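You operate a simulated robot arm through the tools that you are given. There is no shell and no other tool. Be economical: measure what you need, move in short steps, check, and stop when the job is done.

You are at the controls of a simulated robot arm. One attempt, no reset.

## Task
Put the purple sensor on top of the low carton.
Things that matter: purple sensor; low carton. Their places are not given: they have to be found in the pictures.

Only the result counts: the job must be done as asked and must still hold three seconds after the hand-in. Knocking over, shifting, dropping, spilling or breaking anything else fails it.

## Robot
A 7-joint arm with a two-finger parallel gripper, fixed in place. Base frame: the origin is at the foot of the arm, x ahead of it, y to its left, z up; the work surface is at about z = 800. Readings come in mm, degrees, newtons and seconds.
With the tool pointing down near the work surface it reaches from about 240 to 680 mm from the base axis. Its first joint turns from -66.0 to 66.0 degrees. Payload 2.4 kg.
The TCP is the grasp point between the finger pads, 30 mm short of the fingertips. In the tool frame z runs along the fingers and y along their closing line. The gripper opens to 94 mm. The fingers are 28 mm wide and 10 mm thick; the gripper's body (50 by 96 mm) begins 55 mm behind the TCP.
Orientation is that of the tool frame in the base frame, as [roll, pitch, yaw] about the fixed x, y, z axes, in that order (R = Rz(yaw) Ry(pitch) Rx(roll)). With the fingers straight down and closing along the base's y, the tool's x points along the base's -x, its y along +y and its z along -z.

## Interface
- The arm moves only by the tool arm_command. Its argument "deltas" is a list of rows, each a list of 3 entries, a list of its own where there are three numbers: the gripper command, from -1 (shut) to 1 (fully open), values between in proportion, then the shift along the base's x, y, z in mm, then the turn about the base's z in rad. In form: [[claw, [dx, dy, dz], spin], ...]. A call has 1 to 10 rows; each row is the pose to reach, as a shift and turn from the pose commanded when the call began. Each row takes 0.2 s and may step no farther than 50 mm and 8.6 degrees from the row before; otherwise, or with a gripper value out of range, the whole call is refused. A pose out of reach is approached as far as the arm can. The call stops where the force on the tool passes 40 N (or 10 N more than at its start, if that is more) or the arm is blocked; 0.2 s more then pass. The fingers move at their own pace (about 153 mm/s each) and stop on an object; they squeeze with about 41 N. The grip force told is the motor's: it shows also when the fingers shut on nothing. Time passes only in rows, and 0.2 s behind the last, so rows that repeat a pose let the fingers close. It gives the time, the measured TCP pose, the force on the tool (base axes), the opening and the grip force at its end, in the units of the frame above (readings bear some noise).
- Cameras (640 x 400 px; columns grow to the right, rows downward): "scene" is fixed at [43.7, 488.4, 1432.7]; the picture's right is [-0.65, -0.76, 0.00], its down [-0.51, 0.43, -0.74] and it looks along [0.57, -0.48, -0.67] (base axes); focal length 311 px, centre (320, 200). "wrist" rides on the gripper at [-37, 0, -58] in the tool frame; the picture's right is [0.00, -1.00, 0.00], its down [0.97, 0.00, -0.24] and it looks along [0.24, 0.00, 0.97] (tool axes); focal length 218 px, centre (320, 200).
- snapshot(camera): a new picture of that camera. No time passes.
- measure_at(camera, pixels): for up to 12 pixels [column, row] of the newest picture of that camera ("zoom" is the newest enlarged one), the place [x, y, z] in the base frame of the surface seen there, good to about 3 mm. No time passes.
- close_up(camera, box): a new picture of the part [left, top, right, bottom] of that camera's present view, enlarged. No time passes.
- finish_job(): hands the job in; it is judged then, once.

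Keep the steps short. Do not move on a guess: measure, check each grasp and each placing, and mend mistakes. In all there are 60 turns and 22 pictures (those below and enlarged ones count). Leave the gripper open and the arm clear of the work at the hand-in unless told otherwise, and finish with a single line.

The tools are called after ">>>" as a command line: name --argument value ..., lists and objects as JSON in quotes. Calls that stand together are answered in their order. arm_command: Moves the arm, as the interface text tells. Its arguments: {"type":"object","properties":{"deltas":{"type":"array","items":{"type":"array"}}},"required":["deltas"]} The other tools are called the same way: snapshot (camera) takes a picture; measure_at (camera, pixels) gives the place of the surface under pixels of a picture; close_up (camera, box) takes an enlarged picture of a part of a camera's view; finish_job () hands the job in.

At the start:

```text
t: 0.0
tcp_pos: [431.9, -14.1, 1117.3]
orientation: [180.0, 0.0, 180.0]
ft_force: [-0.6, 0.5, 0.1]
opening: 94.0
gripper_force: 0.1
```

scene: 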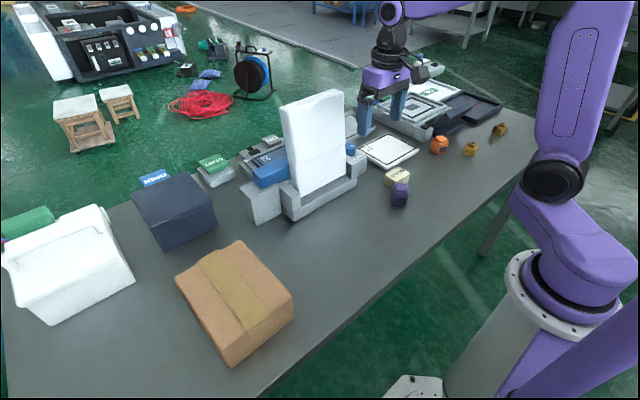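
wrist: 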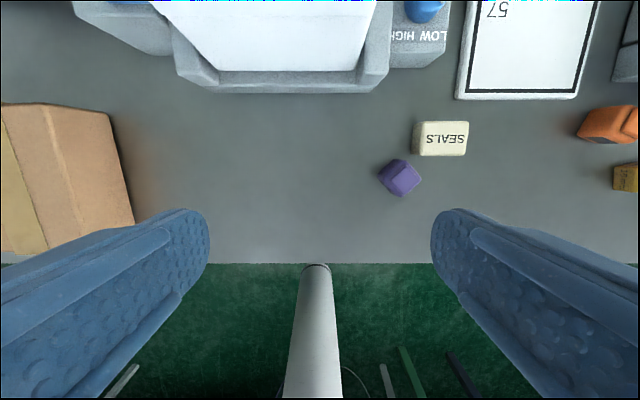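

I see a purple block at scene (399,194) and a cardboard box at about (235,300). I will enlarge both before measuring.

>>> close_up --camera "scene" --box '[340, 130, 460, 220]'

>>> close_up --camera "scene" --box '[120, 150, 320, 380]'

>>> measure_at --camera "scene" --pixels '[[399, 188], [399, 200], [237, 243], [178, 277], [245, 328], [293, 293], [222, 364], [215, 285], [175, 200], [240, 285]]'

>>> measure_at --camera "wrist" --pixels '[[400, 160], [379, 177], [393, 196], [421, 180], [408, 176], [390, 172], [413, 155], [413, 124], [380, 215], [402, 186]]'

```text
4.44 times, centred on (400, 175) of scene
```

zoom: 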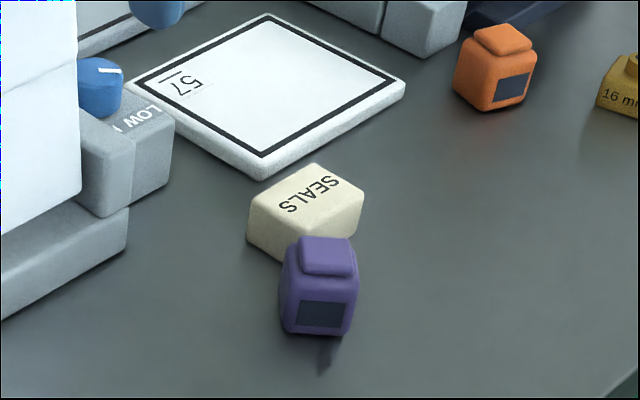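

```text
1.74 times, centred on (220, 265) of scene
```

zoom: 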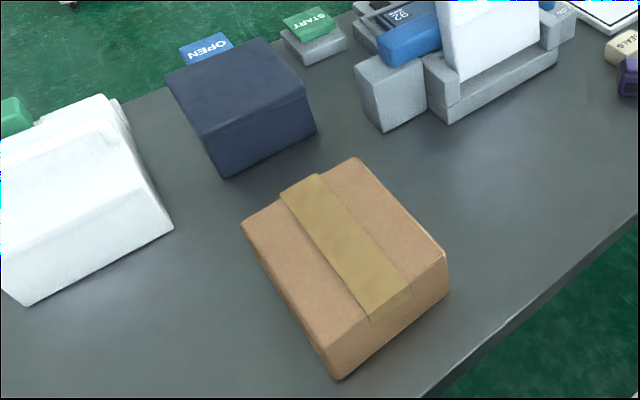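

```text
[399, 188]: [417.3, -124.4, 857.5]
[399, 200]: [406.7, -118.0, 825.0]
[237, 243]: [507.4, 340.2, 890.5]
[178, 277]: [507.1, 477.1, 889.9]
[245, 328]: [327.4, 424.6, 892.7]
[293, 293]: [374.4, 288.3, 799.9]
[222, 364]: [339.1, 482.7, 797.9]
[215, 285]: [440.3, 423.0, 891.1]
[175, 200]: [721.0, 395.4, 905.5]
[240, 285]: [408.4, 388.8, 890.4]
```

```text
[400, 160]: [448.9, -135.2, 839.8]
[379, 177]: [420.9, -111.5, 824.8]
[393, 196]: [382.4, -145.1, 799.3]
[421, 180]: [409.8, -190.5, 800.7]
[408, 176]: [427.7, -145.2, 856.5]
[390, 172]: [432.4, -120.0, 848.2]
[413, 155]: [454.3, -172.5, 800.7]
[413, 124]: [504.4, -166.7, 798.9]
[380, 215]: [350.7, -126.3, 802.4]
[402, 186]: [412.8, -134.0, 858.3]
```

The purple sensor stands near (425,-133) with its top at about z=858. The carton top is flat at about z=891. I will move sideways at height and then down over the sensor, stopping well above it for a closer look.

>>> arm_command --deltas '[[1, [0, -45, 0], 0], [1, [-5, -90, 0], 0], [1, [-7, -119, -30], 0], [1, [-7, -119, -75], 0], [1, [-7, -119, -120], 0], [1, [-7, -119, -150], 0]]'

>>> snapshot --camera "wrist"

```text
t: 1.4
tcp_pos: [425.8, -133.0, 966.6]
orientation: [-180.0, 0.0, 180.0]
ft_force: [0.2, 0.8, -0.3]
opening: 93.8
gripper_force: 0.1
```

```text
17 pictures are left
```

wrist: 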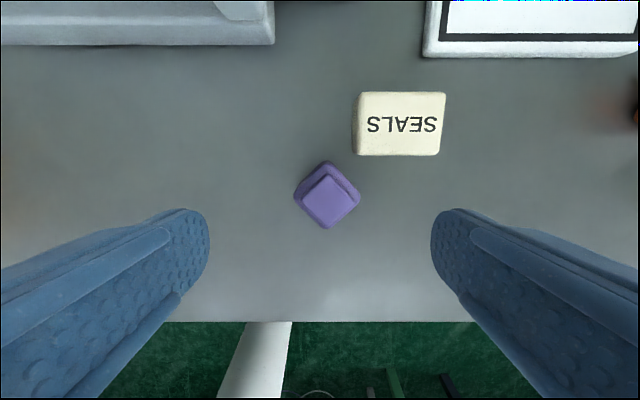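

The sensor is turned about 45° and its cap is in view at (328,200). I will enlarge it and measure its cap, its body and the neighbouring SEALS block.

>>> close_up --camera "wrist" --box '[272, 80, 464, 240]'

>>> measure_at --camera "wrist" --pixels '[[328, 200], [325, 178], [306, 197], [327, 224], [351, 201], [328, 163], [296, 196], [358, 195], [358, 150], [436, 150], [361, 96], [400, 110]]'

```text
2.50 times, centred on (368, 160) of wrist
```

zoom: 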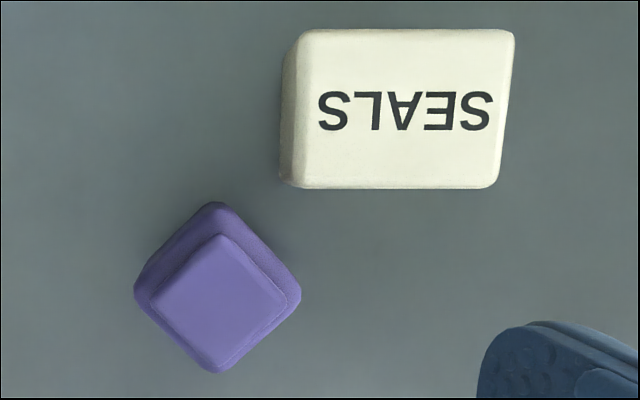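

```text
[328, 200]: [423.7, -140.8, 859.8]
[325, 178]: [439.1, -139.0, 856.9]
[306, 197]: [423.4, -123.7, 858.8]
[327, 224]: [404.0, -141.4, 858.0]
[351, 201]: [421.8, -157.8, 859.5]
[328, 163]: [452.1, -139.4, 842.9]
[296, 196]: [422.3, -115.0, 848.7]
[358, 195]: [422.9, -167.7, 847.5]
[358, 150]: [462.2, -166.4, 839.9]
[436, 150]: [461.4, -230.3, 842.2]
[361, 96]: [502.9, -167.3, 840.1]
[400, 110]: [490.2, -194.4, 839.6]
```

The sensor's body is about 37 mm square, centred near (424,-141) and turned 45°. The SEALS corner at (462,-166) blocks the (+x,-y) side. I will close along the (+x,+y) diagonal instead, which means a turn of -0.785 rad, and come down to just above the cap.

>>> arm_command --deltas '[[1, [-1, -4, 0], -0.131], [1, [-1, -8, 0], -0.262], [1, [-1, -8, 0], -0.393], [1, [-1, -8, 0], -0.524], [1, [-1, -8, -20], -0.655], [1, [-1, -8, -45], -0.785], [1, [-1, -8, -65], -0.785]]'

>>> snapshot --camera "wrist"

```text
t: 3.0
tcp_pos: [424.5, -141.1, 902.4]
orientation: [179.9, 0.0, 134.8]
ft_force: [0.2, 0.7, 0.2]
opening: 94.0
gripper_force: 0.0
```

```text
15 pictures are left
```

wrist: 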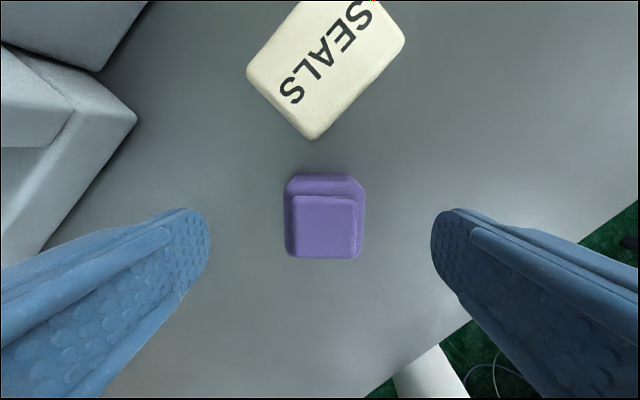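

The sensor is square to the fingers and nearly centred (columns 285–365), and SEALS is clear of both fingers. I will lower 64 mm to z≈838 with the fingers open, then close them.

>>> arm_command --deltas '[[1, [-1, -1, -25], 0], [1, [-1, -1, -48], 0], [1, [-1, -1, -64], 0], [1, [-1, -1, -64], 0], [-1, [-1, -1, -64], 0], [-1, [-1, -1, -64], 0], [-1, [-1, -1, -64], 0]]'

```text
t: 4.6
tcp_pos: [423.9, -142.0, 838.6]
orientation: [-180.0, 0.0, 135.0]
ft_force: [0.4, 0.0, -0.2]
opening: 49.9
gripper_force: 41.2
```

The fingers stopped at 49.9 mm, wider than the 37 mm or so I expected. I will look before lifting.

>>> snapshot --camera "wrist"

>>> close_up --camera "scene" --box '[340, 130, 460, 220]'

```text
14 pictures are left
```

wrist: 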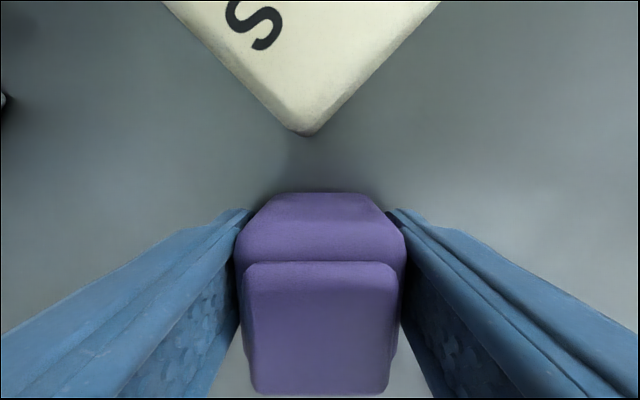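

```text
4.44 times, centred on (400, 175) of scene
```

zoom: 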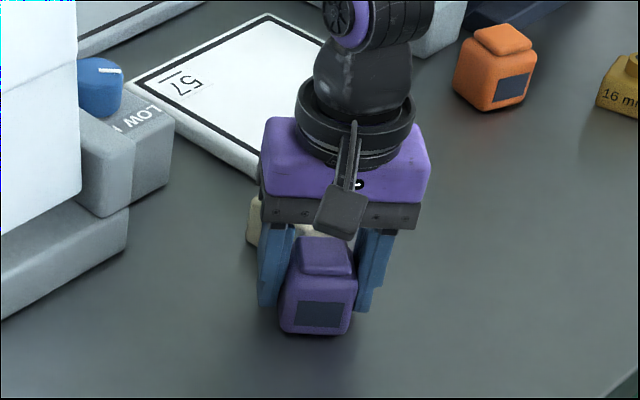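

Both pads are against the sensor's sides. It seems wider than I had estimated, because the corners are rounded. I will lift a little to test the grip.

>>> arm_command --deltas '[[-1, [0, 0, 10], 0], [-1, [0, 0, 25], 0], [-1, [0, 0, 40], 0], [-1, [0, 0, 40], 0]]'

>>> close_up --camera "scene" --box '[340, 130, 460, 220]'

```text
t: 5.6
tcp_pos: [424.2, -141.8, 879.1]
orientation: [180.0, 0.0, 135.1]
ft_force: [-0.6, 0.5, -1.1]
opening: 49.8
gripper_force: 40.9
```

```text
4.44 times, centred on (400, 175) of scene
```

zoom: 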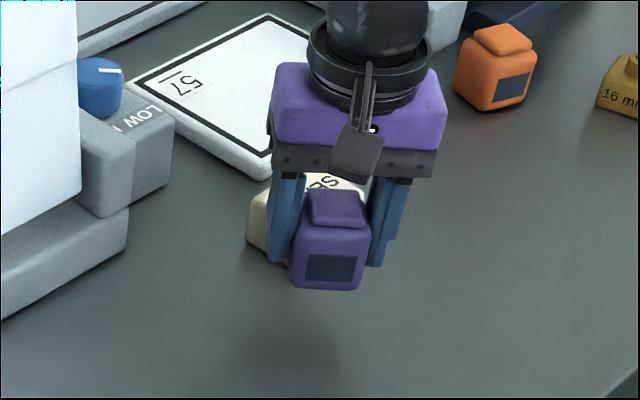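

The sensor is held, level and clear of the surface. Before crossing I will measure the tall white panel and the carton's top edges, so the path stays clear.

>>> measure_at --camera "scene" --pixels '[[285, 108], [338, 93], [300, 185], [345, 175], [290, 212], [235, 247], [287, 292], [182, 278], [228, 342], [240, 298], [225, 285], [255, 280]]'

```text
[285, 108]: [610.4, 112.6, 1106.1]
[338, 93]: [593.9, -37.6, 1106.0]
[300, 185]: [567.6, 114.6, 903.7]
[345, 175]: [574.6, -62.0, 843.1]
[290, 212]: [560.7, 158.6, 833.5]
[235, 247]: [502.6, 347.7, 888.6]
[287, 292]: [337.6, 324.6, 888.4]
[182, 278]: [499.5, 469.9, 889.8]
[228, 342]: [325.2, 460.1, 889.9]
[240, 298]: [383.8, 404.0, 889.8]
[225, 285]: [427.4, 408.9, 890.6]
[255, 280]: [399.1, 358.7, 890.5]
```

The carton top spans about x 330–505, y 330–472 at z≈890, so I will aim for (416,400). The white panel stays beyond x=560. I will lift to z≈1000, then cross at x≈422.

>>> arm_command --deltas '[[-1, [0, 0, 40], 0], [-1, [0, 0, 80], 0], [-1, [0, 0, 121], 0], [-1, [0, 40, 121], 0.11], [-1, [0, 80, 121], 0.22], [-1, [-2, 120, 121], 0.33], [-1, [-4, 160, 121], 0.44], [-1, [-4, 200, 121], 0.55], [-1, [-4, 240, 121], 0.66], [-1, [-4, 280, 121], 0.785]]'

>>> arm_command --deltas '[[-1, [0, 40, 0], 0], [-1, [0, 80, 0], 0], [-1, [0, 120, 0], 0], [-1, [0, 160, 0], 0], [-1, [-2, 200, 0], 0], [-1, [-4, 240, 0], 0], [-1, [-4, 260, 0], 0], [-1, [-4, 260, 0], 0]]'

>>> snapshot --camera "scene"

```text
t: 7.8
tcp_pos: [418.7, 139.1, 999.9]
orientation: [180.0, -0.1, -179.8]
ft_force: [0.6, -0.2, -0.7]
opening: 49.9
gripper_force: 41.2
```

```text
t: 9.6
tcp_pos: [415.8, 399.4, 999.3]
orientation: [-180.0, 0.0, -179.9]
ft_force: [0.1, 0.0, 0.0]
opening: 49.9
gripper_force: 41.2
```

```text
11 pictures are left
```

scene: 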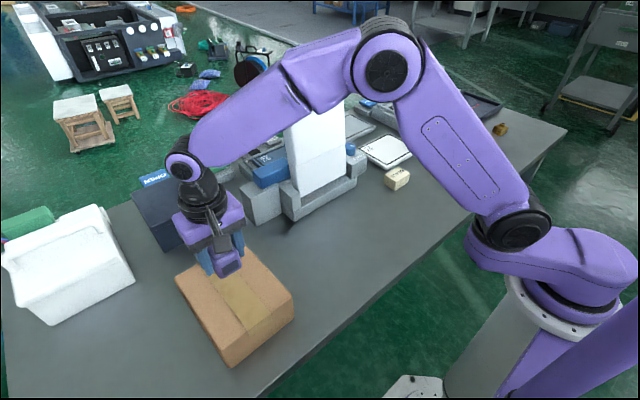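

The sensor is still held (49.9 mm) above the middle of the carton. I will lower 66 mm to just above the expected contact height of z≈929.

>>> arm_command --deltas '[[-1, [0, 0, -30], 0], [-1, [0, 0, -55], 0], [-1, [0, 0, -64], 0], [-1, [0, 0, -67], 0], [-1, [0, 0, -67], 0]]'

>>> close_up --camera "scene" --box '[160, 200, 320, 300]'

```text
t: 10.8
tcp_pos: [415.7, 398.6, 932.4]
orientation: [-180.0, 0.0, 180.0]
ft_force: [0.3, -0.1, -0.3]
opening: 49.9
gripper_force: 40.4
```

```text
4.00 times, centred on (240, 250) of scene
```

zoom: 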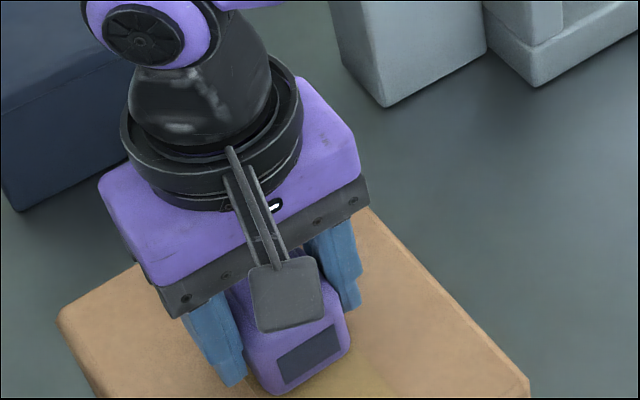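

The sensor is just above the tape and the force is near zero. I will creep down about 1 mm per row until the force rises.

>>> arm_command --deltas '[[-1, [0, 0, -1], 0], [-1, [0, 0, -2], 0], [-1, [0, 0, -3], 0]]'

```text
t: 11.6
tcp_pos: [416.7, 397.2, 929.7]
orientation: [180.0, 0.1, -180.0]
ft_force: [0.0, 0.4, -1.0]
opening: 49.7
gripper_force: 41.2
```

There is no contact yet at z=929.7. I will keep creeping down.

>>> arm_command --deltas '[[-1, [0, 0, -1], 0], [-1, [0, 0, -1], 0]]'

>>> arm_command --deltas '[[-1, [0, 0, -1], 0], [-1, [0, 0, -1], 0]]'

```text
t: 12.2
tcp_pos: [417.1, 399.1, 929.4]
orientation: [180.0, 0.0, 180.0]
ft_force: [0.0, -0.3, -0.8]
opening: 49.8
gripper_force: 40.6
```

```text
t: 12.8
tcp_pos: [416.5, 398.7, 928.8]
orientation: [-180.0, 0.0, 179.9]
ft_force: [-0.5, -0.2, -0.3]
opening: 49.7
gripper_force: 41.3
```

>>> arm_command --deltas '[[-1, [0, 0, -1], 0], [-1, [0, 0, -1], 0]]'

>>> close_up --camera "scene" --box '[190, 240, 270, 320]'

```text
t: 13.4
tcp_pos: [415.0, 398.4, 927.2]
orientation: [179.9, 0.0, -180.0]
ft_force: [-0.8, -0.6, 12.5]
opening: 49.8
gripper_force: 41.5
```

```text
5.00 times, centred on (230, 280) of scene
```

zoom: 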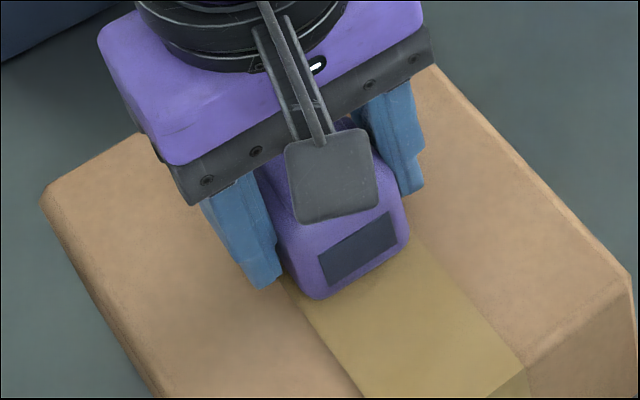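

The upward force is now 12.5 N, so the sensor rests on the carton. I will open the fingers, then rise straight up.

>>> arm_command --deltas '[[-0.2, [0, 0, 0.5], 0], [0.5, [0, 0, 0.5], 0], [1, [0, 0, 0.5], 0], [1, [0, 0, 0.5], 0], [1, [0, 0, 20], 0], [1, [0, 0, 60], 0], [1, [0, 0, 105], 0], [1, [0, 0, 150], 0], [1, [0, 0, 150], 0]]'

>>> snapshot --camera "scene"

>>> snapshot --camera "wrist"

```text
t: 15.4
tcp_pos: [415.7, 397.8, 1077.0]
orientation: [-180.0, -0.1, 179.9]
ft_force: [0.5, 1.0, 0.6]
opening: 93.8
gripper_force: 0.0
```

```text
8 pictures are left
```

scene: 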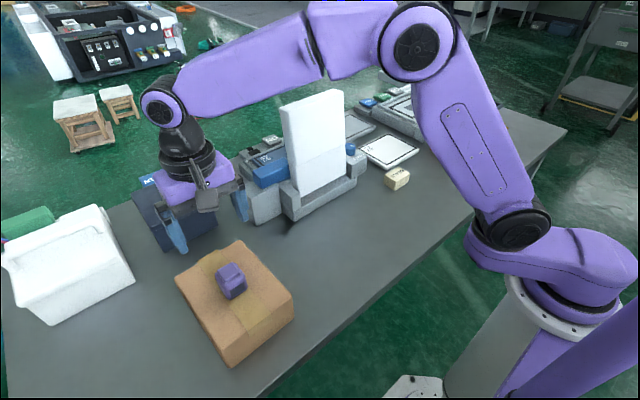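

```text
7 pictures are left
```

wrist: 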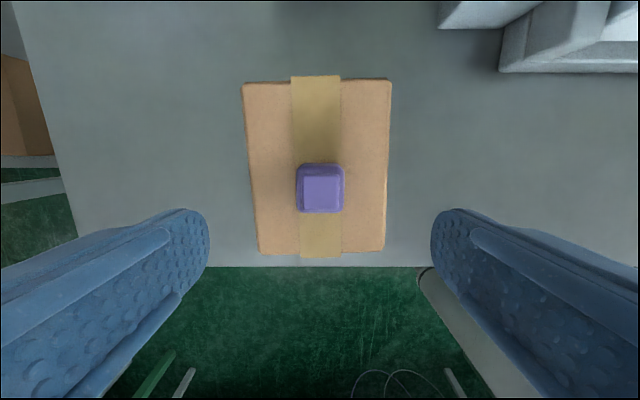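

The sensor stands upright in the middle of the carton. At the left of the wrist picture, (20,110), there is another brown object. I will measure it to be sure this is the low carton.

>>> measure_at --camera "wrist" --pixels '[[5, 90], [20, 110], [40, 110], [45, 145], [20, 140], [20, 190], [320, 185], [270, 150], [60, 200]]'

>>> close_up --camera "wrist" --box '[0, 0, 160, 240]'

```text
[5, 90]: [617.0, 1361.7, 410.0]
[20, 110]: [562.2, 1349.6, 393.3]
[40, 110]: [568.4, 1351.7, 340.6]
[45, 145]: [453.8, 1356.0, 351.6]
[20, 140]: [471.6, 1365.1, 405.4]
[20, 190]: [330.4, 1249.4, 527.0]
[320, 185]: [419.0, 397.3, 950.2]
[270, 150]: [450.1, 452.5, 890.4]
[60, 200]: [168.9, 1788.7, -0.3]
```

```text
1.67 times, centred on (80, 120) of wrist
```

zoom: 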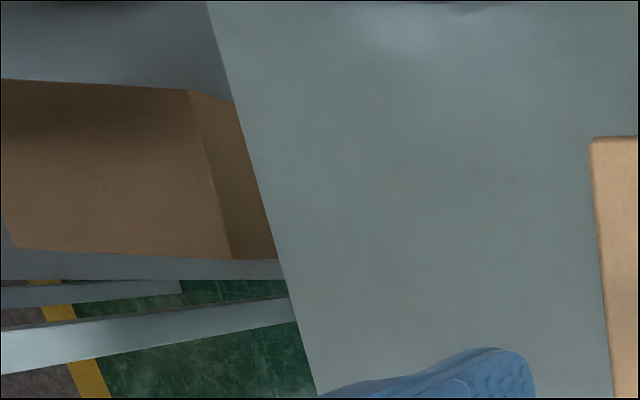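

That other box is on a shelf more than 1.3 m away, out of reach, so this carton is the right one. The sensor's top reads z≈950 on the 890 mm carton top, SEALS has not moved, the gripper is open and the arm is clear. I am handing in.

>>> finish_job

```text
The job is handed in.
```

The purple sensor is standing upright in the middle of the low carton's top, with the gripper open and the arm clear, and the job is handed in.
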